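You operate a simulated robot arm through the tools that you are given. There is no shell and no other tool. Be economical: measure what you need, move in short steps, check, and stop when the job is done.

Carry out the task below with a simulated two-armed robot. There is one attempt and no reset: what you move stays moved.

## Task
Take the black sensor board and put it on the top of the wall ledge. Then switch the value one switch on. Then take the blue dust brush from the short bench top and leave it on top of the black offcuts. Then close the carriage of the red spot. Do these in the order given. The carriage of the red spot goes toward x +0.0, y +1.0, z +0.0 (a direction in the base frame), to its stop.

The check looks at the end state, three seconds after you hand in, the way a careful person would. Anything else that was tipped, shoved, dropped, spilled or broken makes it a failure.

## Robot
Two 7-joint arms with two-finger parallel grippers on one trunk, on a base that drives. Base frame: it is fixed to the floor where the robot stands at the start and does not move with it; the origin is under the middle of the robot, x ahead of it, y to its left, z up. Units: mm, degrees, N and s.
The left shoulder is at the start at [70, 188, 1360], the right one opposite. Places, roughly: black offcuts (11x5x4 cm) [600, -3300, 400]; black sensor board [500, 0, 750]; blue dust brush (4x4x13 cm) [700, -500, 800]; carriage of the red spot [-3700, -1000, 1800]; top of the wall ledge (20x110 cm) [-3900, -1980, 1240]; value one switch [600, -100, 800]. Payload 3.91 kg a hand.
The tool frame of a hand sits at the grasp point between the pads (the TCP): z along the fingers, y along the line on which they close. The tips reach 30 mm beyond it. The gripper opens to 110 mm. The fingers are 20 mm wide and 10 mm thick; the gripper's body (48 by 112 mm) begins 55 mm behind the TCP.
Orientation is told as [roll, pitch, yaw] about the base's x, y, z axes, in that order, counted from this pose: with the fingers straight down and closing along the base's y, the tool's x points along the base's -x, its y along +y and its z along -z.

## Interface
- The arms move only by the tool send_rows. It takes "left_moves", "right_moves" or both (then of equal length, played together; a hand with none holds still); each is a list of rows, each a list of 2 entries, a list of its own where there are three numbers: the shift along the tool's x, y, z in mm, then the turn, a rotation vector about the tool's x, y, z in degrees. In form: [[[tx, ty, tz], [rx, ry, rz]], ...]. A call has 1 to 8 rows; each row is the pose to reach, as a shift and turn from the pose commanded when the call began, along the tool's axes at that moment. "left_hand" and "right_hand" are, for a hand that has rows, the closure, from 0 (fully open) to 1 (shut), set as the call begins (left out, the last holds). Rows are played at 5 a second. More than 50 mm and 8.6 degrees between two rows, or a gripper value outside its range, and nothing of the call is played. A pose out of reach is approached as far as the arm can. The call stops where the force on the tool passes 40 N (or 10 N more than at its start, if that is more) or the arm is blocked; 0.2 s more then pass. The fingers move at their own pace (about 72 mm/s each) and stop on an object; they squeeze with about 44 N. The grip force told is the motor's: it shows also when the fingers shut on nothing. Time passes only in rows, and 0.2 s behind the last, so rows that repeat a pose let the fingers close. It gives the time, the measured TCP pose, the force on the tool (base axes), the opening and the grip force at its end, in the units of the frame above (readings bear some noise), with the torque about the TCP (base axes, N m) and any sound that the robot's microphone picked up.
- Cameras (640 x 400 px; columns grow to the right, rows downward): "scene" is now at [124.9, -32, 1571.5]; the picture's right is [-0.38, -0.92, -0.00], its down [-0.66, 0.27, -0.70] and it looks along [0.64, -0.27, -0.72] (base axes); focal length 247 px, centre (320, 200). "left" rides on the left gripper at [72, -17, -103] in its tool frame; the picture's right is [0.23, 0.97, 0.00], its down [-0.76, 0.18, -0.62] and it looks along [-0.61, 0.14, 0.78] (tool axes); focal length 222 px, centre (320, 200). "right" rides on the right gripper at [72, 17, -103] in its tool frame; the picture's right is [-0.23, 0.97, 0.00], its down [-0.76, -0.18, -0.62] and it looks along [-0.61, -0.14, 0.78] (tool axes); focal length 222 px, centre (320, 200). There is no depth. A picture from a camera that has moved, and an enlarged one, comes with that camera's place and axes in the base frame and with its lens.
- camera(camera): a new picture of that camera. The clock stands still meanwhile.
- slide_trunk(by): slides the trunk up (or, below 0, down) by that many mm; the arms and the scene camera ride with it, the base frame stays. It gives what a move gives, with no picture.
- steer(legs): drives the robot by 1 to 6 legs, each [ahead, turn to the left] in mm and degrees, along the robot's own axes; the way and the turn of a leg run together, so that a leg with both is an arc; at most 1500 mm and 180 degrees a leg. The arms and the cameras ride along, it lands a little off, and it stops where it bumps. It gives what a move gives.
- aim_head(pan, tilt): turns the head with the scene camera to pan (to the left, within 86 degrees either way) and tilt (down, from -29 to 69), counted from straight ahead of the robot. It gives what a move gives.
- enlarge(camera, box): a new picture of the part [left, top, right, bottom] of that camera's present view, enlarged. The clock stands still meanwhile.
- hand_in(): hands the job in; it is judged then, once.

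Work in short steps. Places have to be worked out from the pictures, the camera data and where the tool is seen: move nearer, look again, correct. Check each grasp and each placing, and mend what went wrong. You have 165 turns and 118 pictures in all, those below and enlarged ones among them. Open the grippers and draw the arms clear of the work before you hand the job in, unless the task says otherwise; then end with one line.

The tools are called after "Request:" by a JSON object that holds its "op" and its "data". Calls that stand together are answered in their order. send_rows: Moves the arms, as the interface text tells. Its arguments: {"type":"object","properties":{"left_moves":{"type":"array","items":{"type":"array"}},"left_hand":{"type":"number"},"right_moves":{"type":"array","items":{"type":"array"}},"right_hand":{"type":"number"}},"required":[]} The other tools are called the same way: slide_trunk (by) slides the trunk up or down; steer (legs) drives the base; aim_head (pan, tilt) turns the head that bears the scene camera; camera (camera) takes a picture; enlarge (camera, box) takes an enlarged picture of a part of a camera's view; hand_in () hands the job in.

At the start:

```text
clock: 0.0
left_ee_pos: [631.6, 35.6, 1052.6]
left_orientation: [-0.1, 0.0, 0.1]
left_force: [0.3, -0.3, -0.1]
left_moment: [0.01, -0.01, -0.03]
left_opening: 109.9
left_grip_force: 0.1
right_ee_pos: [440.7, -479.8, 1230.8]
right_orientation: [0.0, 0.1, 0.0]
right_force: [0.9, 0.7, -0.6]
right_moment: [-0.03, -0.01, -0.01]
right_opening: 109.8
right_grip_force: 0.0
trunk travel left (down, up): [-870.0, 70.0]
robot x, y, heading: [5.4, -0.7, -0.3]
head pan, tilt: [-22.5, 45.9]
```

scene: 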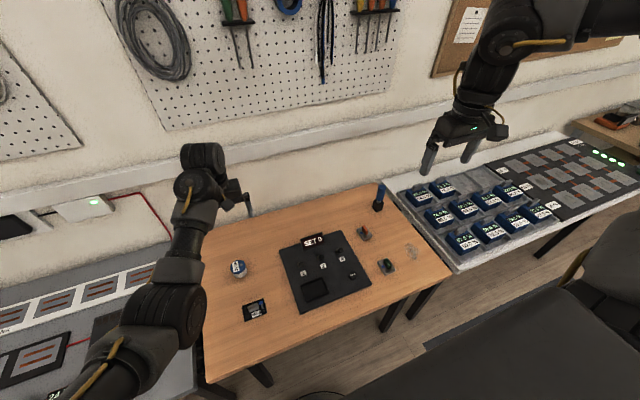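
right: 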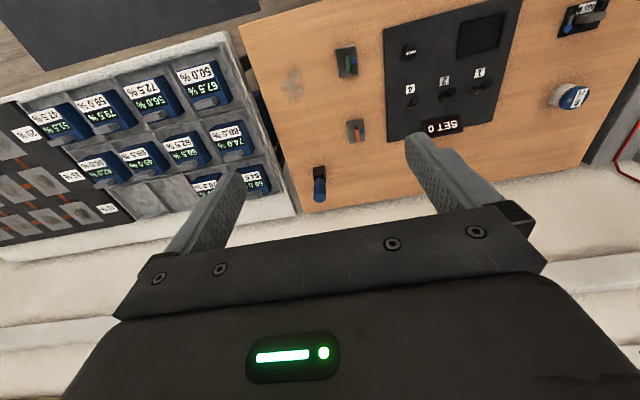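
left: 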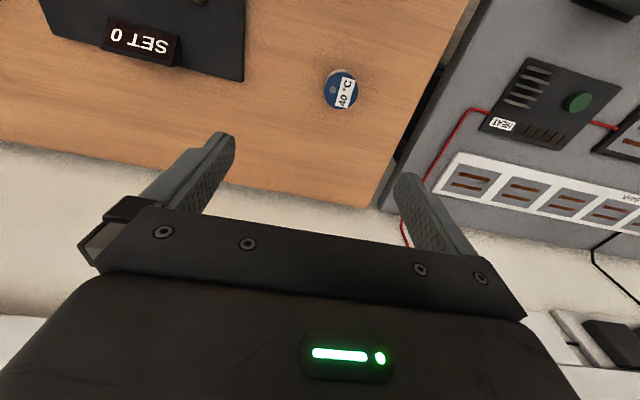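

The scene shows a wooden bench with a SET panel (switches labelled 1/2/4), a small black board at left front and a blue brush at the back. I enlarge the bench to identify things.

Request:
{"op": "enlarge", "data": {"camera": "scene", "box": [200, 170, 450, 330]}}

Request:
{"op": "enlarge", "data": {"camera": "right", "box": [290, 0, 640, 220]}}

```text
2.50 times, centred on (325, 250) of scene
camera zoom: at [124.9, -32.0, 1571.5], right [-0.38, -0.92, 0.0], down [-0.66, 0.27, -0.7], along [0.64, -0.27, -0.72], focal length 619 px, centre (308, 75)
```

zoom: 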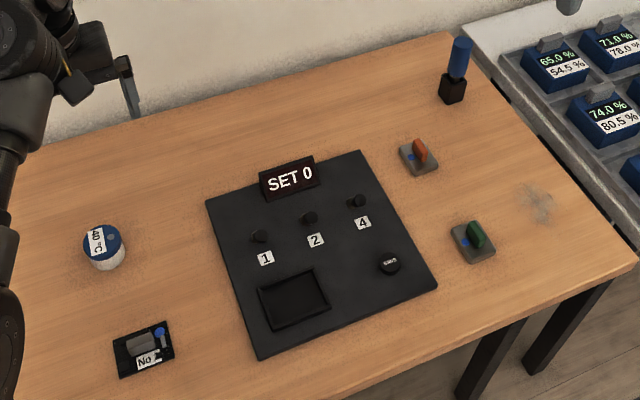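

```text
1.82 times, centred on (465, 110) of right
camera zoom: at [368.8, -463.8, 1334.4], right [0.23, 0.97, 0.0], down [0.76, -0.18, 0.62], along [0.61, -0.14, -0.78], focal length 404 px, centre (56, 364)
```

zoom: 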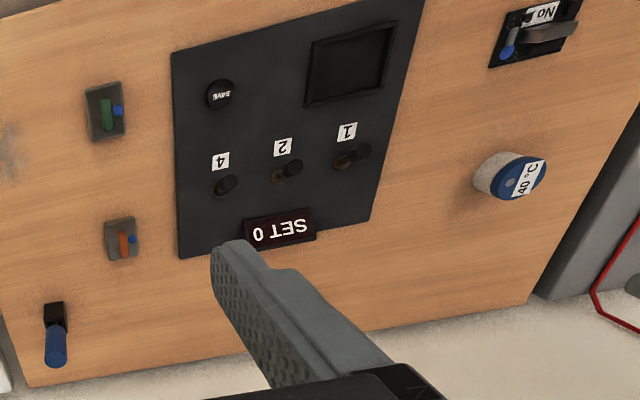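

Triangulating scene and right pictures puts the board at about [483, 47, 765]. I move the left hand over it, some way above, and look.

Request:
{"op": "send_rows", "data": {"left_moves": [[[37, 3, 20], [0, 0, 0]], [[74, 6, 40], [0, 0, 0]], [[111, 9, 60], [0, 0, 0]], [[147, 12, 80], [0, 0, 0]], [[147, 12, 80], [0, 0, 0]]], "left_hand": 0}}

Request:
{"op": "camera", "data": {"camera": "left"}}

Request:
{"op": "camera", "data": {"camera": "scene"}}

```text
clock: 1.2
left_ee_pos: [509.6, 35.7, 951.3]
left_orientation: [0.5, -0.4, 0.2]
left_force: [-0.1, 0.2, 0.7]
left_moment: [-0.01, 0.0, 0.0]
left_opening: 110.1
left_grip_force: 0.0
left hand out of reach, approached as far as the arm can: row 1, 2, 3, 4, 5
right_ee_pos: [440.6, -481.4, 1230.8]
right_orientation: [-0.1, -0.1, -0.2]
right_force: [0.6, -0.2, -0.7]
right_moment: [0.04, -0.03, -0.02]
right_opening: 110.0
right_grip_force: 0.1
trunk travel left (down, up): [-870.0, 70.0]
robot x, y, heading: [-3.6, 0.2, -0.3]
head pan, tilt: [-22.5, 45.9]
```

```text
112 pictures are left
camera left: at [436.5, 16.5, 1053.5], right [-0.23, 0.97, 0.0], down [0.76, 0.18, 0.63], along [0.61, 0.15, -0.78], focal length 222 px, centre (320, 200)
```

left: 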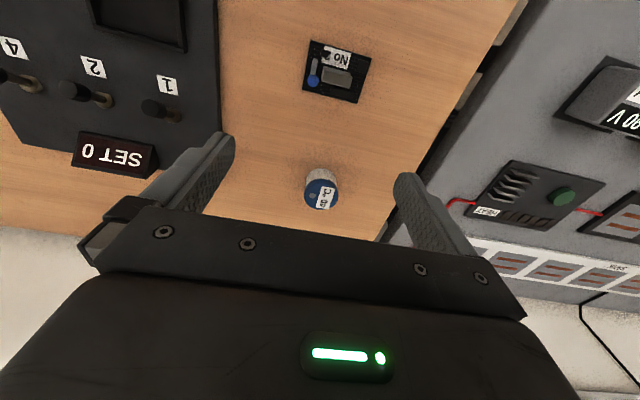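

```text
111 pictures are left
camera scene: at [125.7, -33.1, 1571.4], right [-0.38, -0.92, 0.0], down [-0.66, 0.28, -0.7], along [0.64, -0.27, -0.72], focal length 247 px, centre (320, 200)
```

scene: 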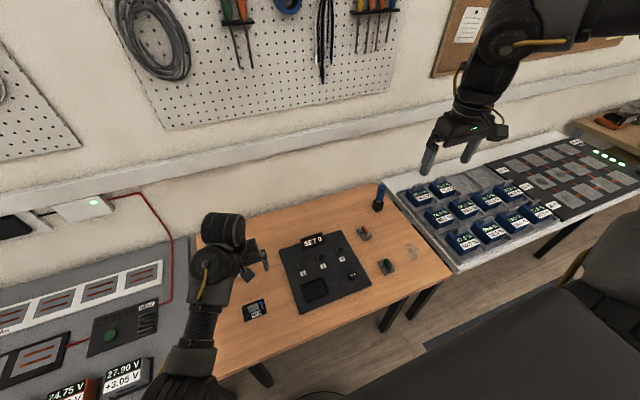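

The board spans about x 453–503, y 11–79 (aligned with base axes). The hand was at an inner reach limit; lower down it should come into reach, so I descend and check.

Request:
{"op": "send_rows", "data": {"left_moves": [[[0, 0, 40], [0, 0, 0]], [[0, 0, 80], [0, 0, 0]], [[0, 0, 80], [0, 0, 0]]]}}

```text
clock: 2.0
left_ee_pos: [509.5, 34.4, 873.2]
left_orientation: [0.3, -0.5, 0.0]
left_force: [-0.8, -0.5, -0.4]
left_moment: [0.0, 0.01, 0.01]
left_opening: 110.1
left_grip_force: 0.0
right_ee_pos: [440.3, -480.0, 1230.0]
right_orientation: [0.0, 0.0, -0.1]
right_force: [-0.6, 0.3, 0.8]
right_moment: [-0.02, 0.0, 0.01]
right_opening: 110.1
right_grip_force: 0.1
trunk travel left (down, up): [-870.0, 70.0]
robot x, y, heading: [0.6, -1.3, 0.2]
head pan, tilt: [-22.5, 45.9]
```

It moved straight down from the reached pose. Now I shift it over the board centre [478, 45].

Request:
{"op": "send_rows", "data": {"left_moves": [[[16, 5, 0], [0, 0, 0]], [[31, 10, 0], [0, 0, 0]], [[31, 10, 0], [0, 0, 0]]]}}

Request:
{"op": "camera", "data": {"camera": "left"}}

```text
clock: 2.8
left_ee_pos: [475.3, 40.8, 872.1]
left_orientation: [-0.1, 0.1, 0.0]
left_force: [-0.5, 0.7, -0.1]
left_moment: [0.01, -0.03, 0.0]
left_opening: 110.0
left_grip_force: 0.1
right_ee_pos: [441.0, -480.7, 1230.9]
right_orientation: [-0.1, -0.1, 0.0]
right_force: [0.0, 0.6, 0.1]
right_moment: [0.0, 0.04, 0.0]
right_opening: 110.0
right_grip_force: 0.0
trunk travel left (down, up): [-870.0, 70.0]
robot x, y, heading: [-3.3, -0.5, -0.1]
head pan, tilt: [-22.5, 45.9]
```

```text
110 pictures are left
camera left: at [401.7, 23.3, 974.1], right [-0.23, 0.97, 0.0], down [0.76, 0.18, 0.62], along [0.61, 0.14, -0.78], focal length 222 px, centre (320, 200)
```

left: 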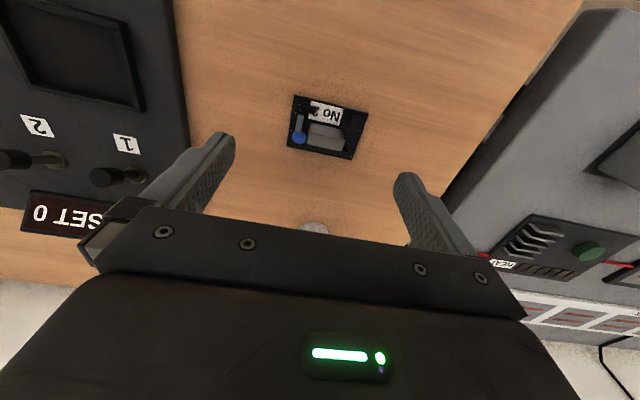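

Board centre refines to about [479, 46] with surface near z≈760. I correct by a few mm and descend, creeping at the end so that force shows table contact.

Request:
{"op": "send_rows", "data": {"left_moves": [[[-3, 5, 30], [0, 0, 0]], [[-3, 5, 55], [0, 0, 0]], [[-3, 5, 68], [0, 0, 0]], [[-3, 5, 68], [0, 0, 0]]]}}

Request:
{"op": "camera", "data": {"camera": "left"}}

```text
clock: 3.8
left_ee_pos: [476.9, 47.5, 802.8]
left_orientation: [0.1, 0.0, 0.0]
left_force: [-0.7, 0.3, -0.1]
left_moment: [-0.01, -0.02, -0.04]
left_opening: 109.8
left_grip_force: 0.0
right_ee_pos: [439.5, -480.3, 1231.9]
right_orientation: [0.0, 0.0, 0.0]
right_force: [0.1, -0.2, -0.7]
right_moment: [-0.01, -0.03, -0.01]
right_opening: 109.9
right_grip_force: 0.0
trunk travel left (down, up): [-870.0, 70.0]
robot x, y, heading: [0.3, -1.5, 0.0]
head pan, tilt: [-22.5, 45.9]
```

```text
109 pictures are left
camera left: at [404.9, 28.5, 906.0], right [-0.23, 0.97, 0.0], down [0.76, 0.18, 0.62], along [0.61, 0.14, -0.78], focal length 222 px, centre (320, 200)
```

left: 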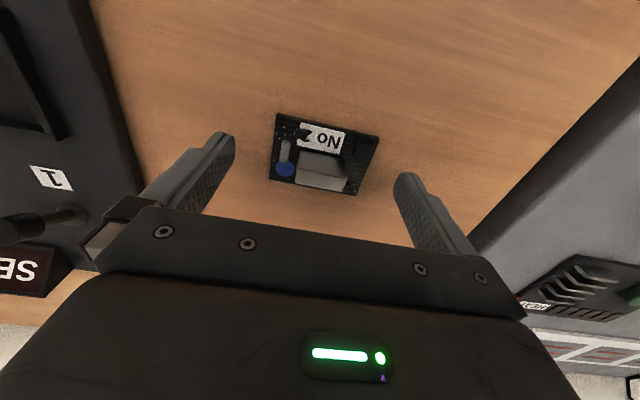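

The fingers straddle the board with tips slightly above the table. I creep down a few mm at a time.

Request:
{"op": "send_rows", "data": {"left_moves": [[[0, 0, 4], [0, 0, 0]], [[0, 0, 7], [0, 0, 0]], [[0, 0, 9], [0, 0, 0]], [[0, 0, 11], [0, 0, 0]], [[0, 0, 13], [0, 0, 0]], [[0, 0, 15], [0, 0, 0]]]}}

```text
clock: 5.2
left_ee_pos: [476.4, 47.7, 790.9]
left_orientation: [0.1, -0.2, -0.1]
left_force: [-0.7, 2.5, 13.4]
left_moment: [0.91, 0.15, -0.1]
left_opening: 110.1
left_grip_force: 0.1
right_ee_pos: [437.6, -480.1, 1231.4]
right_orientation: [0.1, -0.1, -0.1]
right_force: [0.1, 1.3, -0.3]
right_moment: [-0.01, 0.02, -0.01]
right_opening: 110.0
right_grip_force: 0.1
trunk travel left (down, up): [-870.0, 70.0]
robot x, y, heading: [0.7, -6.7, -0.1]
head pan, tilt: [-22.5, 45.9]
```

Contact at TCP z≈790, so the table is z≈760. I rise 4 mm and close.

Request:
{"op": "send_rows", "data": {"left_moves": [[[0, 0, -4], [0, 0, 0]], [[0, 0, -4], [0, 0, 0]]]}}

Request:
{"op": "send_rows", "data": {"left_moves": [[[0, 0, 0], [0, 0, 0]], [[0, 0, 0], [0, 0, 0]], [[0, 0, 0], [0, 0, 0]], [[0, 0, 0], [0, 0, 0]]], "left_hand": 1}}

```text
clock: 5.8
left_ee_pos: [476.1, 47.5, 791.6]
left_orientation: [0.0, -0.1, -0.1]
left_force: [0.1, 0.2, -0.1]
left_moment: [0.01, -0.05, 0.02]
left_opening: 109.8
left_grip_force: 0.0
right_ee_pos: [438.8, -480.3, 1231.0]
right_orientation: [0.0, 0.0, -0.1]
right_force: [-0.9, 0.6, -1.0]
right_moment: [0.0, -0.02, -0.01]
right_opening: 110.3
right_grip_force: 0.1
trunk travel left (down, up): [-870.0, 70.0]
robot x, y, heading: [-4.1, 1.2, 0.3]
head pan, tilt: [-22.5, 45.9]
```

```text
clock: 6.8
left_ee_pos: [476.9, 48.2, 793.5]
left_orientation: [0.0, 0.0, 0.1]
left_force: [-0.1, -0.9, -0.7]
left_moment: [0.03, 0.02, 0.02]
left_opening: 68.7
left_grip_force: 44.2
right_ee_pos: [441.3, -480.1, 1232.1]
right_orientation: [0.0, 0.0, -0.1]
right_force: [-0.2, 0.3, -0.5]
right_moment: [0.0, -0.02, -0.01]
right_opening: 109.8
right_grip_force: 0.0
trunk travel left (down, up): [-870.0, 70.0]
robot x, y, heading: [-0.7, 0.1, -0.1]
head pan, tilt: [-22.5, 45.9]
```

Gripped at 68.7 mm. I lift 100 mm and check with the camera.

Request:
{"op": "send_rows", "data": {"left_moves": [[[0, 0, -20], [0, 0, 0]], [[0, 0, -50], [0, 0, 0]], [[0, 0, -80], [0, 0, 0]], [[0, 0, -80], [0, 0, 0]]]}}

Request:
{"op": "camera", "data": {"camera": "left"}}

```text
clock: 7.8
left_ee_pos: [475.0, 49.0, 873.2]
left_orientation: [0.0, 0.1, 0.0]
left_force: [-0.4, 0.2, 0.1]
left_moment: [-0.01, -0.02, -0.04]
left_opening: 0.0
left_grip_force: 38.2
right_ee_pos: [440.9, -480.2, 1231.7]
right_orientation: [-0.1, -0.1, -0.2]
right_force: [0.3, 0.3, -0.7]
right_moment: [-0.05, 0.01, 0.03]
right_opening: 109.8
right_grip_force: 0.1
trunk travel left (down, up): [-870.0, 70.0]
robot x, y, heading: [1.0, 1.5, 0.1]
head pan, tilt: [-22.5, 45.9]
```

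```text
108 pictures are left
camera left: at [402.6, 31.3, 976.0], right [-0.23, 0.97, 0.0], down [0.76, 0.18, 0.62], along [0.61, 0.14, -0.78], focal length 222 px, centre (320, 200)
```

left: 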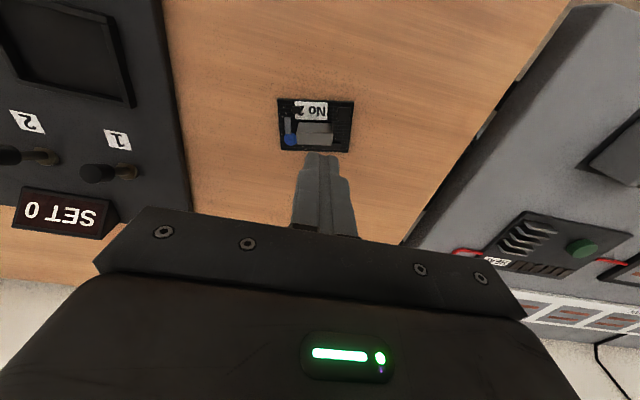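

The board slipped out (fingers shut, board still lying there). I zoom in to see its build.

Request:
{"op": "enlarge", "data": {"camera": "left", "box": [240, 70, 400, 170]}}

Request:
{"op": "enlarge", "data": {"camera": "scene", "box": [220, 280, 300, 330]}}

```text
4.00 times, centred on (320, 120) of left
camera zoom: at [402.6, 31.3, 976.0], right [-0.23, 0.97, 0.0], down [0.76, 0.18, 0.62], along [0.61, 0.14, -0.78], focal length 888 px, centre (320, 520)
```

zoom: 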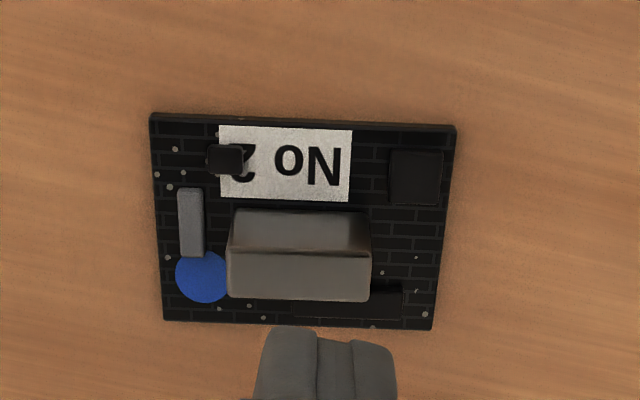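

```text
8.00 times, centred on (260, 305) of scene
camera zoom: at [124.9, -32.1, 1571.5], right [-0.38, -0.92, 0.0], down [-0.66, 0.27, -0.7], along [0.64, -0.27, -0.72], focal length 1980 px, centre (800, -640)
```

zoom: 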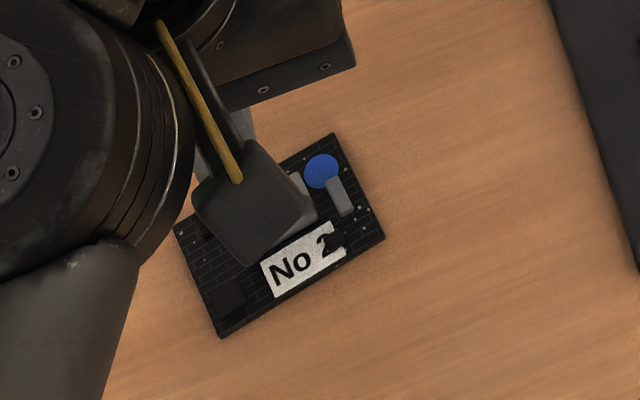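

The board is a thin PCB (~3 mm); I gripped too high. I reopen, go down with tips just touching the table, and close there.

Request:
{"op": "send_rows", "data": {"left_moves": [[[-3, -2, 0], [0, 0, 0]], [[-3, -2, 0], [0, 0, 0]], [[-3, -2, 0], [0, 0, 0]], [[-3, -2, 0], [0, 0, 0]], [[-3, -2, 30], [0, 0, 0]], [[-3, -2, 60], [0, 0, 0]], [[-3, -2, 76], [0, 0, 0]]], "left_hand": 0}}

Request:
{"op": "send_rows", "data": {"left_moves": [[[0, 0, 2], [0, 0, 0]], [[0, 0, 4], [0, 0, 0]], [[0, 0, 6], [0, 0, 0]], [[0, 0, 6], [0, 0, 0]]]}}

```text
clock: 9.4
left_ee_pos: [479.0, 47.6, 795.2]
left_orientation: [0.0, 0.1, 0.0]
left_force: [0.6, -1.2, -0.5]
left_moment: [-0.03, -0.01, -0.01]
left_opening: 109.9
left_grip_force: 0.1
right_ee_pos: [440.9, -480.5, 1231.7]
right_orientation: [0.0, 0.0, -0.1]
right_force: [0.8, 0.1, -0.2]
right_moment: [0.02, -0.01, 0.0]
right_opening: 110.1
right_grip_force: 0.0
trunk travel left (down, up): [-870.0, 70.0]
robot x, y, heading: [-1.1, 3.0, 0.3]
head pan, tilt: [-22.5, 45.9]
```

```text
clock: 10.4
left_ee_pos: [479.2, 46.6, 790.2]
left_orientation: [0.0, 0.1, -0.1]
left_force: [-0.4, 1.1, 0.9]
left_moment: [-0.02, 0.0, -0.04]
left_opening: 110.0
left_grip_force: 0.0
right_ee_pos: [441.2, -480.9, 1231.8]
right_orientation: [0.0, 0.0, -0.1]
right_force: [-0.2, 0.2, -0.3]
right_moment: [-0.04, -0.01, 0.02]
right_opening: 110.1
right_grip_force: 0.1
trunk travel left (down, up): [-870.0, 70.0]
robot x, y, heading: [0.1, -2.8, 0.1]
head pan, tilt: [-22.5, 45.9]
```

Request:
{"op": "send_rows", "data": {"left_moves": [[[0, 0, 0.8], [0, 0, 0]], [[0, 0, 0.8], [0, 0, 0]]]}}

```text
clock: 11.0
left_ee_pos: [478.5, 47.4, 789.9]
left_orientation: [-0.1, -0.1, 0.0]
left_force: [0.6, 0.0, 4.5]
left_moment: [-0.29, 0.02, -0.03]
left_opening: 109.8
left_grip_force: 0.0
right_ee_pos: [440.3, -480.7, 1231.1]
right_orientation: [0.1, 0.1, -0.2]
right_force: [-0.1, 0.1, 0.6]
right_moment: [0.0, 0.0, 0.01]
right_opening: 110.0
right_grip_force: 0.0
trunk travel left (down, up): [-870.0, 70.0]
robot x, y, heading: [0.1, 2.7, -0.1]
head pan, tilt: [-22.5, 45.9]
```

Light contact (4.5 N): tips on the table. Close here and then lift gently.

Request:
{"op": "send_rows", "data": {"left_moves": [[[0, 0, 0], [0, 0, 0]], [[0, 0, 0], [0, 0, 0]], [[0, 0, 0], [0, 0, 0]], [[0, 0, 0], [0, 0, 0]]], "left_hand": 1}}

Request:
{"op": "send_rows", "data": {"left_moves": [[[0, 0, -3], [0, 0, 0]], [[0, 0, -8], [0, 0, 0]], [[0, 0, -14], [0, 0, 0]], [[0, 0, -20], [0, 0, 0]]]}}

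Request:
{"op": "camera", "data": {"camera": "left"}}

```text
clock: 12.0
left_ee_pos: [478.1, 46.7, 789.5]
left_orientation: [0.0, -0.1, 0.0]
left_force: [0.3, -2.6, 5.5]
left_moment: [-0.24, 0.06, 0.09]
left_opening: 72.1
left_grip_force: 44.3
right_ee_pos: [439.5, -480.7, 1232.0]
right_orientation: [0.1, 0.0, -0.2]
right_force: [0.2, -0.5, 0.1]
right_moment: [0.04, -0.01, 0.02]
right_opening: 109.9
right_grip_force: 0.1
trunk travel left (down, up): [-870.0, 70.0]
robot x, y, heading: [-1.2, -4.2, -0.2]
head pan, tilt: [-22.5, 45.9]
```

```text
clock: 13.0
left_ee_pos: [478.9, 45.6, 809.6]
left_orientation: [0.0, 0.0, 0.0]
left_force: [0.7, 0.3, -0.9]
left_moment: [0.01, -0.03, 0.01]
left_opening: 72.1
left_grip_force: 44.4
right_ee_pos: [440.3, -480.6, 1231.7]
right_orientation: [0.0, -0.1, -0.1]
right_force: [-0.8, 0.2, 0.4]
right_moment: [-0.01, -0.01, -0.02]
right_opening: 110.3
right_grip_force: 0.1
trunk travel left (down, up): [-870.0, 70.0]
robot x, y, heading: [3.9, -2.9, 0.0]
head pan, tilt: [-22.5, 45.9]
```

```text
105 pictures are left
camera left: at [406.9, 26.7, 912.1], right [-0.23, 0.97, 0.0], down [0.76, 0.18, 0.62], along [0.61, 0.14, -0.78], focal length 222 px, centre (320, 200)
```

left: 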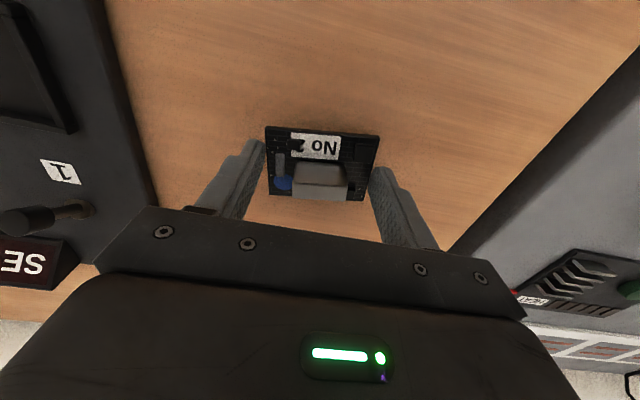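

The board is held. I raise it clear to about z=960, x=530, and then look around for the route.

Request:
{"op": "send_rows", "data": {"left_moves": [[[0, 0, -35], [0, 0, 0]], [[-15, 0, -75], [0, 0, 0]], [[-35, 0, -115], [0, 0, 0]], [[-55, 0, -150], [0, 0, 0]], [[-55, 0, -150], [0, 0, 0]]]}}

Request:
{"op": "aim_head", "data": {"pan": -86, "tilt": 20}}

Request:
{"op": "camera", "data": {"camera": "scene"}}

```text
clock: 14.2
left_ee_pos: [534.3, 45.9, 960.6]
left_orientation: [0.1, -0.1, 0.0]
left_force: [-0.5, 0.0, -0.3]
left_moment: [-0.01, 0.01, -0.03]
left_opening: 71.7
left_grip_force: 44.4
right_ee_pos: [440.7, -480.3, 1230.9]
right_orientation: [0.0, 0.0, -0.2]
right_force: [0.5, -0.3, 0.6]
right_moment: [0.0, 0.02, 0.0]
right_opening: 110.2
right_grip_force: 0.0
trunk travel left (down, up): [-870.0, 70.0]
robot x, y, heading: [-2.0, 4.0, -0.1]
head pan, tilt: [-22.5, 45.9]
```

```text
clock: 15.5
left_ee_pos: [535.0, 45.5, 960.9]
left_orientation: [0.0, 0.0, 0.0]
left_force: [0.1, 0.9, -1.0]
left_moment: [-0.01, -0.01, 0.04]
left_opening: 71.2
left_grip_force: 44.1
right_ee_pos: [440.6, -481.2, 1231.5]
right_orientation: [0.1, 0.0, -0.1]
right_force: [0.0, -0.4, -0.8]
right_moment: [0.01, 0.0, -0.04]
right_opening: 110.2
right_grip_force: 0.1
trunk travel left (down, up): [-870.0, 70.0]
robot x, y, heading: [0.8, -2.7, -0.3]
head pan, tilt: [-85.9, 20.0]
```

```text
104 pictures are left
camera scene: at [57.1, -94.2, 1611.4], right [-1.0, -0.07, 0.0], down [-0.02, 0.34, -0.94], along [0.07, -0.94, -0.34], focal length 247 px, centre (320, 200)
```

scene: 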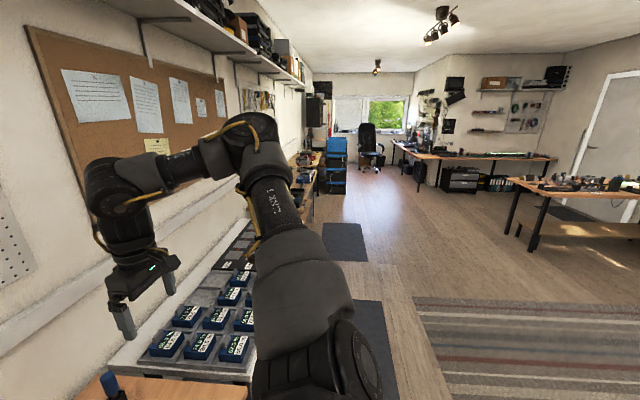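

The room extends in -y and -x. I back away 700 mm from the bench, then look toward the rear.

Request:
{"op": "steer", "data": {"legs": [[-700, 0], [0, -90]]}}

Request:
{"op": "aim_head", "data": {"pan": -60, "tilt": 20}}

Request:
{"op": "camera", "data": {"camera": "scene"}}

```text
clock: 23.2
left_ee_pos: [-647.5, -534.8, 960.0]
left_orientation: [0.0, 0.0, -90.4]
left_force: [-0.3, 0.0, 0.5]
left_moment: [-0.04, 0.01, 0.0]
left_opening: 69.9
left_grip_force: 44.2
right_ee_pos: [-1172.8, -436.7, 1231.1]
right_orientation: [0.0, -0.1, -90.4]
right_force: [-0.1, -0.3, -0.1]
right_moment: [0.0, -0.01, 0.02]
right_opening: 109.8
right_grip_force: 0.0
trunk travel left (down, up): [-870.0, 70.0]
robot x, y, heading: [-691.7, 0.1, -90.6]
head pan, tilt: [-85.9, 20.0]
```

```text
clock: 24.1
left_ee_pos: [-647.4, -534.1, 961.0]
left_orientation: [-0.1, 0.1, -90.4]
left_force: [0.0, 0.3, 0.0]
left_moment: [0.0, 0.02, -0.01]
left_opening: 70.0
left_grip_force: 44.0
right_ee_pos: [-1172.5, -435.4, 1231.6]
right_orientation: [0.0, 0.1, -90.4]
right_force: [0.4, -0.2, 0.1]
right_moment: [-0.01, -0.01, -0.01]
right_opening: 109.8
right_grip_force: 0.0
trunk travel left (down, up): [-870.0, 70.0]
robot x, y, heading: [-691.9, -0.8, -90.3]
head pan, tilt: [-60.0, 20.0]
```

```text
103 pictures are left
camera scene: at [-771.7, -95.7, 1611.5], right [-0.49, 0.87, 0.0], down [0.3, 0.17, -0.94], along [-0.82, -0.46, -0.34], focal length 247 px, centre (320, 200)
```

scene: 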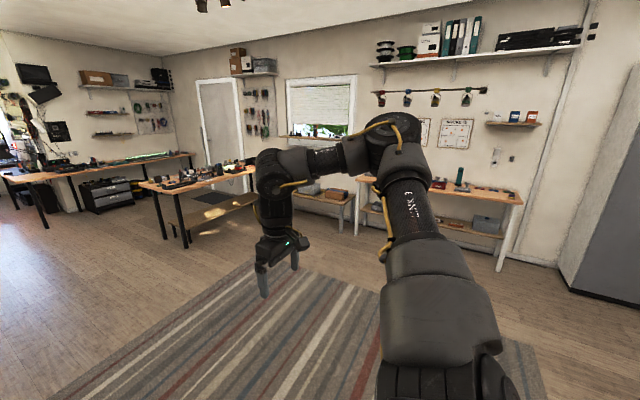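

The left opening drifted from 72 to 70 mm — I check the grip with the left camera.

Request:
{"op": "enlarge", "data": {"camera": "left", "box": [200, 80, 440, 230]}}

```text
2.67 times, centred on (320, 155) of left
camera zoom: at [-663.7, -463.7, 1063.1], right [0.98, 0.22, 0.0], down [0.17, -0.76, 0.62], along [0.14, -0.61, -0.78], focal length 592 px, centre (320, 320)
```

zoom: 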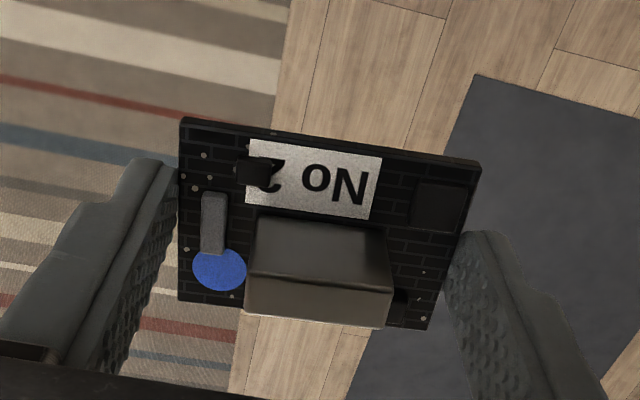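

The board had been left yawed ~9° by the first slip, and the squeeze seems to be turning it flush (towards its 68.7 mm width). I wait a little and see whether that settles.

Request:
{"op": "send_rows", "data": {"left_moves": [[[0, 0, 0], [0, 0, 0]], [[0, 0, 0], [0, 0, 0]], [[0, 0, 0], [0, 0, 0]], [[0, 0, 0], [0, 0, 0]], [[0, 0, 0], [0, 0, 0]], [[0, 0, 0], [0, 0, 0]], [[0, 0, 0], [0, 0, 0]], [[0, 0, 0], [0, 0, 0]]]}}

Request:
{"op": "send_rows", "data": {"left_moves": [[[0, 0, 0], [0, 0, 0]], [[0, 0, 0], [0, 0, 0]], [[0, 0, 0], [0, 0, 0]], [[0, 0, 0], [0, 0, 0]], [[0, 0, 0], [0, 0, 0]], [[0, 0, 0], [0, 0, 0]], [[0, 0, 0], [0, 0, 0]], [[0, 0, 0], [0, 0, 0]]]}}

Request:
{"op": "enlarge", "data": {"camera": "left", "box": [200, 80, 440, 230]}}

```text
clock: 25.9
left_ee_pos: [-647.9, -534.9, 959.8]
left_orientation: [0.0, 0.0, -90.4]
left_force: [0.2, -0.2, -0.4]
left_moment: [0.01, 0.01, 0.04]
left_opening: 69.7
left_grip_force: 44.5
right_ee_pos: [-1174.1, -436.4, 1231.3]
right_orientation: [0.0, 0.0, -90.3]
right_force: [0.1, 0.2, 0.0]
right_moment: [0.0, 0.01, 0.02]
right_opening: 110.1
right_grip_force: 0.0
trunk travel left (down, up): [-870.0, 70.0]
robot x, y, heading: [-691.5, 3.6, -90.3]
head pan, tilt: [-60.0, 20.0]
```

```text
clock: 27.7
left_ee_pos: [-647.3, -534.8, 960.6]
left_orientation: [0.0, 0.0, -90.3]
left_force: [0.5, 0.2, -0.8]
left_moment: [0.0, 0.0, 0.03]
left_opening: 69.5
left_grip_force: 44.1
right_ee_pos: [-1173.0, -436.5, 1230.5]
right_orientation: [0.0, 0.0, -90.3]
right_force: [-0.6, 0.4, 0.0]
right_moment: [-0.01, -0.01, -0.01]
right_opening: 109.8
right_grip_force: 0.1
trunk travel left (down, up): [-870.0, 70.0]
robot x, y, heading: [-690.3, -1.6, -90.3]
head pan, tilt: [-60.0, 20.0]
```

```text
2.67 times, centred on (320, 155) of left
camera zoom: at [-663.7, -463.8, 1063.1], right [0.98, 0.22, 0.0], down [0.17, -0.76, 0.62], along [0.14, -0.61, -0.78], focal length 592 px, centre (320, 320)
```

zoom: 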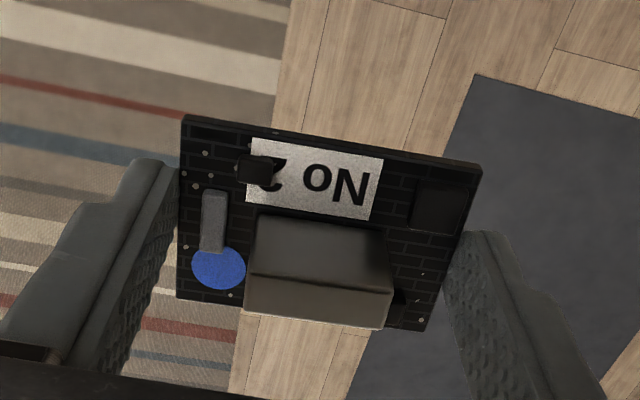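

The board is turning flush and not sliding down. The ledge appears to be the window sill and the "spots" rail is on the wall to its right; I zoom on both.

Request:
{"op": "enlarge", "data": {"camera": "scene", "box": [240, 60, 400, 160]}}

Request:
{"op": "enlarge", "data": {"camera": "scene", "box": [360, 70, 520, 170]}}

Request:
{"op": "enlarge", "data": {"camera": "scene", "box": [130, 120, 540, 280]}}

```text
4.00 times, centred on (320, 110) of scene
camera zoom: at [-771.6, -95.8, 1611.5], right [-0.5, 0.87, 0.0], down [0.3, 0.17, -0.94], along [-0.82, -0.47, -0.34], focal length 990 px, centre (320, 560)
```

zoom: 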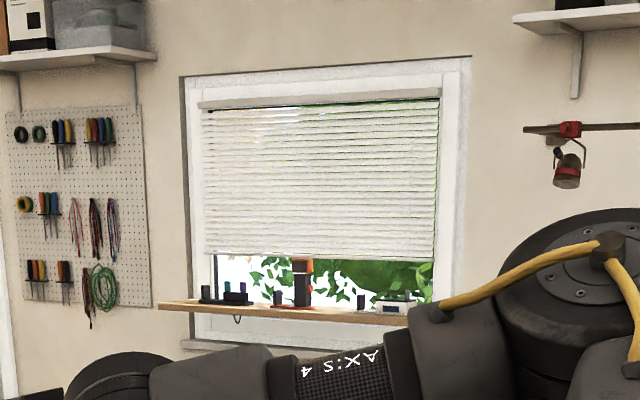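

```text
4.00 times, centred on (440, 120) of scene
camera zoom: at [-771.6, -95.8, 1611.5], right [-0.5, 0.87, 0.0], down [0.3, 0.17, -0.94], along [-0.82, -0.47, -0.34], focal length 990 px, centre (-160, 520)
```

zoom: 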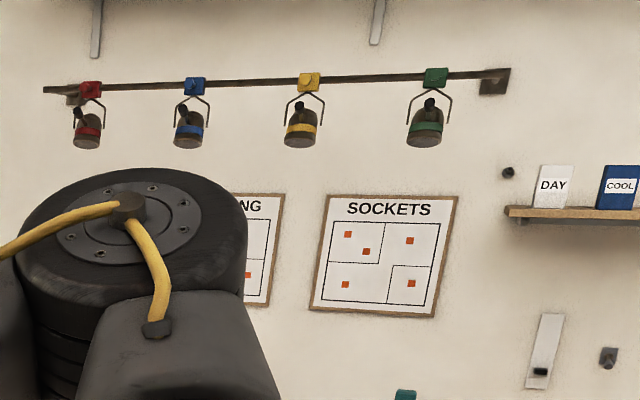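

```text
1.56 times, centred on (335, 200) of scene
camera zoom: at [-771.6, -95.8, 1611.5], right [-0.5, 0.87, 0.0], down [0.3, 0.17, -0.94], along [-0.82, -0.47, -0.34], focal length 386 px, centre (297, 200)
```

zoom: 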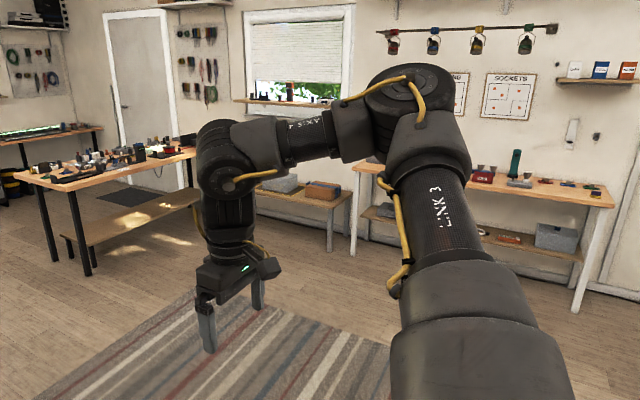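

The ledge is the wooden sill shelf with some items on it; a low bench stands below. I drive diagonally toward it and stop short, facing the wall.

Request:
{"op": "steer", "data": {"legs": [[0, -51], [1300, 0], [1100, 0], [0, -39]]}}

Request:
{"op": "aim_head", "data": {"pan": 0, "tilt": 20}}

Request:
{"op": "camera", "data": {"camera": "scene"}}

```text
clock: 43.6
left_ee_pos: [-3134.4, -1499.6, 960.8]
left_orientation: [0.0, -0.1, 178.3]
left_force: [0.0, 0.1, -0.5]
left_moment: [0.01, 0.01, -0.01]
left_opening: 68.5
left_grip_force: 43.9
right_ee_pos: [-3025.1, -976.9, 1231.0]
right_orientation: [0.0, 0.0, 178.5]
right_force: [0.2, -0.5, -0.2]
right_moment: [0.02, 0.01, -0.01]
right_opening: 109.7
right_grip_force: 0.1
trunk travel left (down, up): [-870.0, 70.0]
robot x, y, heading: [-2592.5, -1467.6, 178.8]
head pan, tilt: [-60.0, 20.0]
```

```text
clock: 44.9
left_ee_pos: [-3134.5, -1500.6, 960.1]
left_orientation: [0.0, 0.1, 178.4]
left_force: [-0.1, 0.0, -1.2]
left_moment: [0.01, 0.03, -0.02]
left_opening: 68.8
left_grip_force: 44.5
right_ee_pos: [-3025.2, -975.8, 1230.3]
right_orientation: [0.1, 0.1, 178.5]
right_force: [1.0, 0.1, -0.2]
right_moment: [0.0, -0.04, -0.01]
right_opening: 110.0
right_grip_force: 0.1
trunk travel left (down, up): [-870.0, 70.0]
robot x, y, heading: [-2594.5, -1471.0, 178.2]
head pan, tilt: [0.0, 20.0]
```

```text
97 pictures are left
camera scene: at [-2740.3, -1464.8, 1611.5], right [0.03, 1.0, 0.0], down [0.34, -0.01, -0.94], along [-0.94, 0.03, -0.34], focal length 247 px, centre (320, 200)
```

scene: 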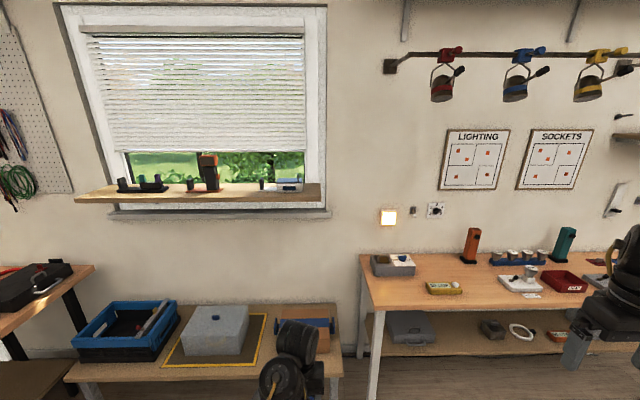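

Board is now flush (68.6 mm). I zoom in on the ledge to find a free spot.

Request:
{"op": "enlarge", "data": {"camera": "scene", "box": [60, 110, 340, 285]}}

```text
2.29 times, centred on (200, 198) of scene
camera zoom: at [-2740.3, -1464.8, 1611.5], right [0.03, 1.0, 0.0], down [0.34, -0.01, -0.94], along [-0.94, 0.03, -0.34], focal length 566 px, centre (594, 206)
```

zoom: 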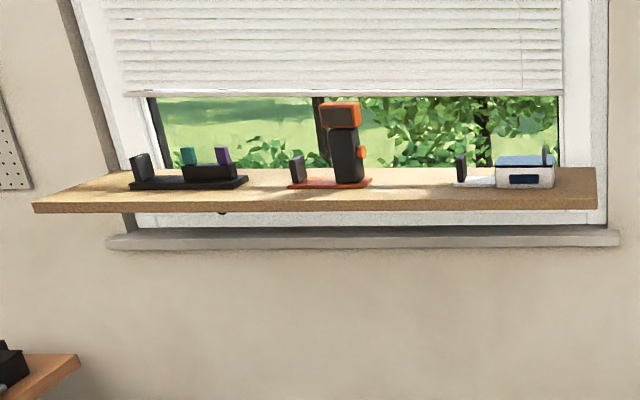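

The gap between the orange tool and the white item (y about -1894…-1720) suits best, aiming at y≈-1807, x≈-3860. I raise the trunk fully and lift the hand to about z=1340 while still clear of everything.

Request:
{"op": "slide_trunk", "data": {"by": 70}}

Request:
{"op": "send_rows", "data": {"left_moves": [[[-10, 0, -45], [0, 0, 0]], [[-20, 0, -90], [0, 0, 0]], [[-35, 0, -135], [0, 0, 0]], [[-50, 0, -180], [0, 0, 0]], [[-65, 0, -225], [0, 0, 0]], [[-80, 0, -270], [0, 0, 0]], [[-90, 0, -310], [0, 0, 0]], [[-90, 0, -310], [0, 0, 0]]]}}

```text
clock: 46.0
left_ee_pos: [-3133.7, -1499.6, 1029.6]
left_orientation: [0.0, 0.0, 178.4]
left_force: [-0.6, -0.2, 0.2]
left_moment: [-0.01, -0.03, -0.01]
left_opening: 68.8
left_grip_force: 43.9
right_ee_pos: [-3024.6, -975.7, 1300.7]
right_orientation: [0.0, 0.0, 178.4]
right_force: [-0.7, -1.0, -0.2]
right_moment: [0.02, 0.03, 0.0]
right_opening: 110.3
right_grip_force: 0.2
trunk travel left (down, up): [-940.0, 0.0]
robot x, y, heading: [-2593.1, -1465.5, 178.5]
head pan, tilt: [0.0, 20.0]
```

```text
clock: 47.8
left_ee_pos: [-3280.2, -1465.9, 1241.7]
left_orientation: [-0.1, 0.0, 178.5]
left_force: [-0.2, -0.1, -0.4]
left_moment: [0.01, 0.02, -0.01]
left_opening: 68.6
left_grip_force: 44.0
left hand out of reach, approached as far as the arm can: row 1, 2, 3, 4, 5, 6, 7, 8
right_ee_pos: [-3026.0, -975.3, 1300.4]
right_orientation: [0.1, 0.0, 178.4]
right_force: [0.1, 0.0, 0.3]
right_moment: [0.0, 0.04, 0.03]
right_opening: 110.1
right_grip_force: 0.0
trunk travel left (down, up): [-940.0, 0.0]
robot x, y, heading: [-2595.4, -1468.9, 178.4]
head pan, tilt: [0.0, 20.0]
```

It ran into the inner reach limit again; I go up with more forward distance.

Request:
{"op": "send_rows", "data": {"left_moves": [[[-30, 20, -25], [0, 0, 0]], [[-50, 40, -55], [0, 0, 0]], [[-60, 60, -85], [0, 0, 0]], [[-60, 80, -110], [0, 0, 0]], [[-60, 80, -110], [0, 0, 0]]]}}

```text
clock: 49.0
left_ee_pos: [-3333.2, -1542.5, 1345.7]
left_orientation: [0.1, 0.0, 178.4]
left_force: [-0.1, 0.4, -0.5]
left_moment: [-0.02, 0.01, 0.0]
left_opening: 68.6
left_grip_force: 43.8
left hand out of reach, approached as far as the arm can: row 2, 3, 4, 5
right_ee_pos: [-3025.6, -976.4, 1301.6]
right_orientation: [0.0, 0.0, 178.5]
right_force: [0.8, 0.7, -0.2]
right_moment: [0.0, 0.02, -0.02]
right_opening: 110.0
right_grip_force: 0.0
trunk travel left (down, up): [-940.0, 0.0]
robot x, y, heading: [-2594.7, -1465.9, 178.8]
head pan, tilt: [0.0, 20.0]
```

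Hand now at z=1346. I shift sideways while still well back from the ledge, then face the wall again.

Request:
{"op": "steer", "data": {"legs": [[0, 60], [311, 0], [0, -58.5]]}}

Request:
{"op": "camera", "data": {"camera": "scene"}}

```text
clock: 56.3
left_ee_pos: [-3499.9, -1808.2, 1343.1]
left_orientation: [-0.1, 0.3, 178.5]
left_force: [-0.2, 0.2, -0.6]
left_moment: [0.0, -0.02, -0.01]
left_opening: 68.3
left_grip_force: 44.3
right_ee_pos: [-3193.7, -1240.8, 1301.5]
right_orientation: [-0.1, 0.1, 178.5]
right_force: [0.3, 0.7, 0.0]
right_moment: [0.02, 0.0, 0.0]
right_opening: 109.8
right_grip_force: 0.0
trunk travel left (down, up): [-940.0, 0.0]
robot x, y, heading: [-2760.7, -1728.9, 178.7]
head pan, tilt: [0.0, 20.0]
```

```text
95 pictures are left
camera scene: at [-2908.0, -1728.9, 1681.0], right [0.02, 1.0, 0.0], down [0.34, -0.01, -0.94], along [-0.94, 0.02, -0.34], focal length 247 px, centre (320, 200)
```

scene: 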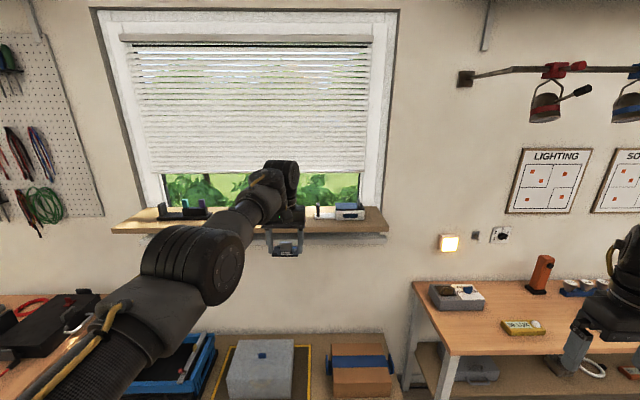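

Hand lines up with the gap. I drive ahead 200 mm and look with the left camera.

Request:
{"op": "steer", "data": {"legs": [[200, 1.3]]}}

Request:
{"op": "camera", "data": {"camera": "left"}}

```text
clock: 57.9
left_ee_pos: [-3691.0, -1816.8, 1346.5]
left_orientation: [0.1, 0.0, 179.7]
left_force: [0.2, 0.0, -0.3]
left_moment: [0.03, 0.05, 0.0]
left_opening: 68.7
left_grip_force: 43.6
right_ee_pos: [-3396.2, -1245.4, 1302.7]
right_orientation: [0.0, -0.2, 179.7]
right_force: [-0.4, 0.1, 1.6]
right_moment: [-0.02, 0.01, 0.02]
right_opening: 109.9
right_grip_force: 0.0
trunk travel left (down, up): [-940.0, 0.0]
robot x, y, heading: [-2965.4, -1725.0, 179.5]
head pan, tilt: [0.0, 20.0]
```

```text
94 pictures are left
camera left: at [-3618.7, -1803.0, 1449.1], right [0.22, -0.98, 0.0], down [-0.76, -0.17, 0.62], along [-0.61, -0.14, -0.78], focal length 222 px, centre (320, 200)
```

left: 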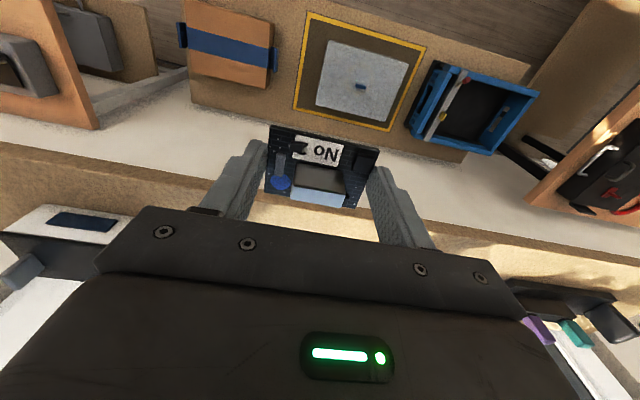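

Request:
{"op": "enlarge", "data": {"camera": "left", "box": [0, 120, 260, 280]}}

Request:
{"op": "enlarge", "data": {"camera": "left", "box": [380, 160, 640, 320]}}

Request:
{"op": "enlarge", "data": {"camera": "scene", "box": [160, 120, 440, 295]}}

```text
2.46 times, centred on (130, 200) of left
camera zoom: at [-3618.7, -1803.0, 1449.1], right [0.22, -0.98, 0.0], down [-0.76, -0.17, 0.62], along [-0.61, -0.14, -0.78], focal length 547 px, centre (788, 200)
```

zoom: 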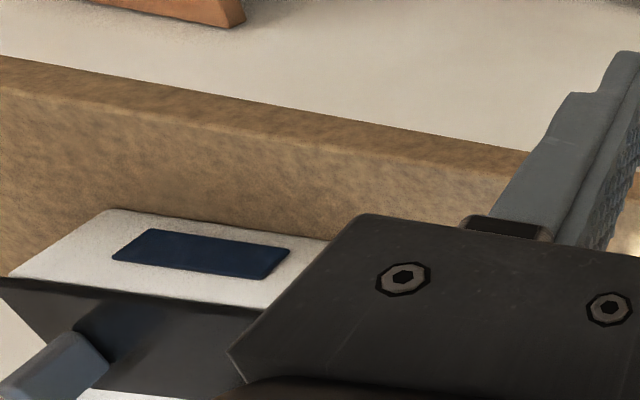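

```text
2.46 times, centred on (510, 240) of left
camera zoom: at [-3618.7, -1803.0, 1449.1], right [0.22, -0.98, 0.0], down [-0.76, -0.17, 0.62], along [-0.61, -0.14, -0.78], focal length 547 px, centre (-148, 102)
```

zoom: 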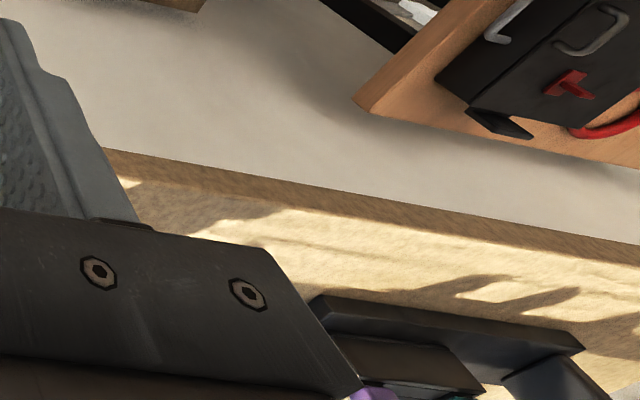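

```text
2.29 times, centred on (300, 208) of scene
camera zoom: at [-3101.0, -1727.8, 1681.8], right [0.0, 1.0, 0.0], down [0.34, 0.0, -0.94], along [-0.94, 0.0, -0.34], focal length 566 px, centre (366, 183)
```

zoom: 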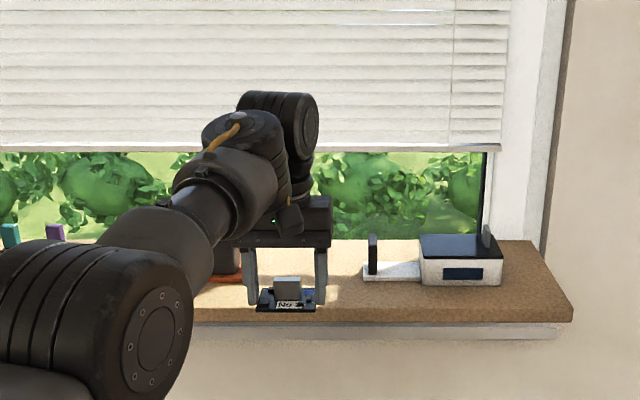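

Front ledge edge is at x≈-3797, and the gap centre is y≈-1817, where the hand already is. I drive ahead 155 mm.

Request:
{"op": "steer", "data": {"legs": [[155, 0]]}}

Request:
{"op": "enlarge", "data": {"camera": "scene", "box": [160, 120, 480, 320]}}

Request:
{"op": "camera", "data": {"camera": "left"}}

```text
clock: 59.3
left_ee_pos: [-3842.6, -1817.7, 1347.9]
left_orientation: [0.0, -0.1, 179.7]
left_force: [0.2, 0.2, 0.2]
left_moment: [-0.01, 0.02, -0.02]
left_opening: 68.6
left_grip_force: 44.1
right_ee_pos: [-3549.1, -1245.3, 1303.9]
right_orientation: [0.1, -0.3, 179.7]
right_force: [0.3, 0.6, 0.2]
right_moment: [0.0, 0.04, 0.01]
right_opening: 110.2
right_grip_force: 0.1
trunk travel left (down, up): [-940.0, 0.0]
robot x, y, heading: [-3115.8, -1727.0, 179.8]
head pan, tilt: [0.0, 20.0]
```

```text
2.00 times, centred on (320, 220) of scene
camera zoom: at [-3252.4, -1727.5, 1682.1], right [0.0, 1.0, 0.0], down [0.34, 0.0, -0.94], along [-0.94, 0.0, -0.34], focal length 495 px, centre (320, 160)
```

zoom: 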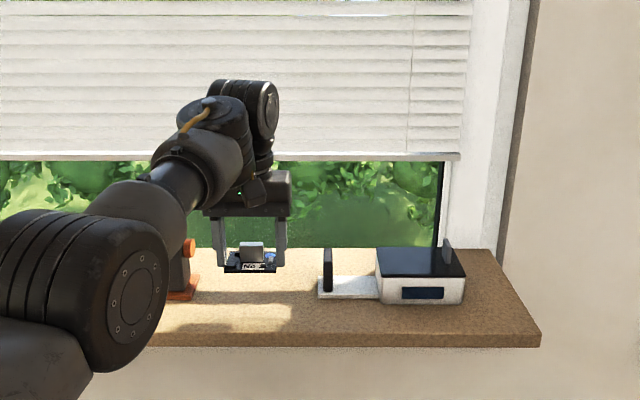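

```text
89 pictures are left
camera left: at [-3770.4, -1802.9, 1450.6], right [0.22, -0.98, 0.0], down [-0.76, -0.17, 0.63], along [-0.61, -0.14, -0.78], focal length 222 px, centre (320, 200)
```

left: 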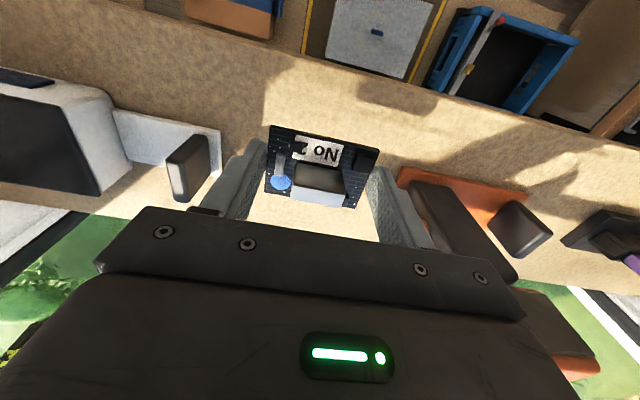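

The board sits over the free front part, centred between the orange and white bases. I lower it 65 mm, then creep to contact.

Request:
{"op": "send_rows", "data": {"left_moves": [[[0, 0, 25], [0, 0, 0]], [[-3, 0, 50], [0, 0, 0]], [[-5, 0, 65], [0, 0, 0]], [[-5, 0, 65], [0, 0, 0]]]}}

Request:
{"op": "camera", "data": {"camera": "left"}}

```text
clock: 60.3
left_ee_pos: [-3856.8, -1818.1, 1277.0]
left_orientation: [0.1, 0.3, 179.8]
left_force: [-0.1, -0.8, -1.1]
left_moment: [-0.03, 0.01, -0.02]
left_opening: 68.8
left_grip_force: 44.4
right_ee_pos: [-3557.9, -1244.3, 1299.3]
right_orientation: [0.1, 0.1, 179.7]
right_force: [0.1, -0.2, -0.8]
right_moment: [0.02, 0.0, -0.01]
right_opening: 110.1
right_grip_force: 0.0
trunk travel left (down, up): [-940.0, 0.0]
robot x, y, heading: [-3116.7, -1723.4, 179.3]
head pan, tilt: [0.0, 20.0]
```

```text
88 pictures are left
camera left: at [-3784.4, -1803.7, 1380.4], right [0.22, -0.98, 0.0], down [-0.77, -0.17, 0.62], along [-0.6, -0.14, -0.78], focal length 222 px, centre (320, 200)
```

left: 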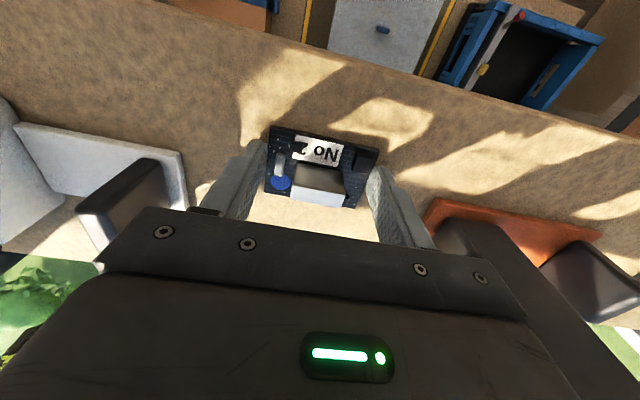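

Clear on both sides. I creep down to contact.

Request:
{"op": "send_rows", "data": {"left_moves": [[[0, 0, 3], [0, 0, 0]], [[0, 0, 5], [0, 0, 0]], [[0, 0, 7], [0, 0, 0]], [[0, 0, 7], [0, 0, 0]]]}}

```text
clock: 61.3
left_ee_pos: [-3854.1, -1818.0, 1275.7]
left_orientation: [0.1, -0.2, 179.6]
left_force: [-6.3, -1.6, 16.0]
left_moment: [0.09, 0.24, 0.05]
left_opening: 68.7
left_grip_force: 43.9
right_ee_pos: [-3555.1, -1244.9, 1301.3]
right_orientation: [0.0, -0.1, 179.7]
right_force: [0.4, 0.1, -0.2]
right_moment: [0.0, 0.01, -0.01]
right_opening: 110.0
right_grip_force: 0.2
trunk travel left (down, up): [-940.0, 0.0]
robot x, y, heading: [-3115.4, -1725.5, 179.8]
head pan, tilt: [0.0, 20.0]
```

Contact at TCP z≈1275 (16 N). I relieve slightly and open to about 90 mm.

Request:
{"op": "send_rows", "data": {"left_moves": [[[0, 0, -2], [0, 0, 0]], [[0, 0, -2], [0, 0, 0]]]}}

Request:
{"op": "send_rows", "data": {"left_moves": [[[0, 0, 0], [0, 0, 0]], [[0, 0, 0], [0, 0, 0]], [[0, 0, 0], [0, 0, 0]]], "left_hand": 0.18}}

Request:
{"op": "camera", "data": {"camera": "left"}}

```text
clock: 61.9
left_ee_pos: [-3853.9, -1816.7, 1275.6]
left_orientation: [0.0, 0.1, 179.7]
left_force: [-5.3, -2.2, 16.4]
left_moment: [0.04, 0.46, 0.06]
left_opening: 68.4
left_grip_force: 44.1
right_ee_pos: [-3554.5, -1245.6, 1302.5]
right_orientation: [0.0, -0.1, 179.7]
right_force: [0.1, 0.3, -0.2]
right_moment: [0.02, 0.05, 0.03]
right_opening: 110.1
right_grip_force: 0.1
trunk travel left (down, up): [-940.0, 0.0]
robot x, y, heading: [-3117.5, -1727.9, 179.7]
head pan, tilt: [0.0, 20.0]
```

```text
clock: 62.7
left_ee_pos: [-3851.7, -1817.9, 1274.9]
left_orientation: [0.0, 0.2, 179.6]
left_force: [2.5, -1.5, 11.5]
left_moment: [0.48, 0.02, -0.02]
left_opening: 89.6
left_grip_force: 0.0
right_ee_pos: [-3554.6, -1243.6, 1301.7]
right_orientation: [0.0, -0.2, 179.7]
right_force: [-0.3, -0.7, -0.7]
right_moment: [0.01, 0.02, -0.02]
right_opening: 110.0
right_grip_force: 0.0
trunk travel left (down, up): [-940.0, 0.0]
robot x, y, heading: [-3119.8, -1722.8, 179.6]
head pan, tilt: [0.0, 20.0]
```

```text
87 pictures are left
camera left: at [-3779.7, -1802.8, 1377.9], right [0.22, -0.98, 0.0], down [-0.76, -0.17, 0.62], along [-0.61, -0.14, -0.78], focal length 222 px, centre (320, 200)
```

left: 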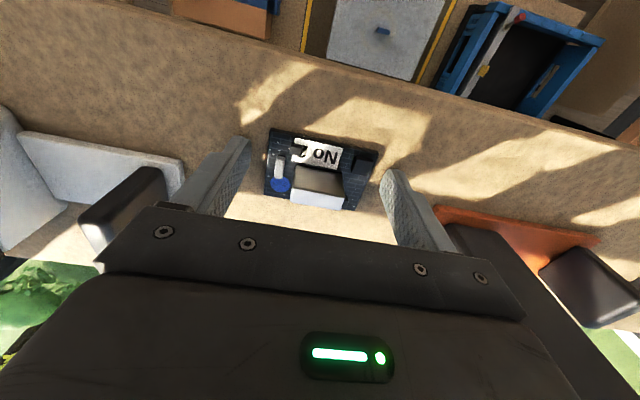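

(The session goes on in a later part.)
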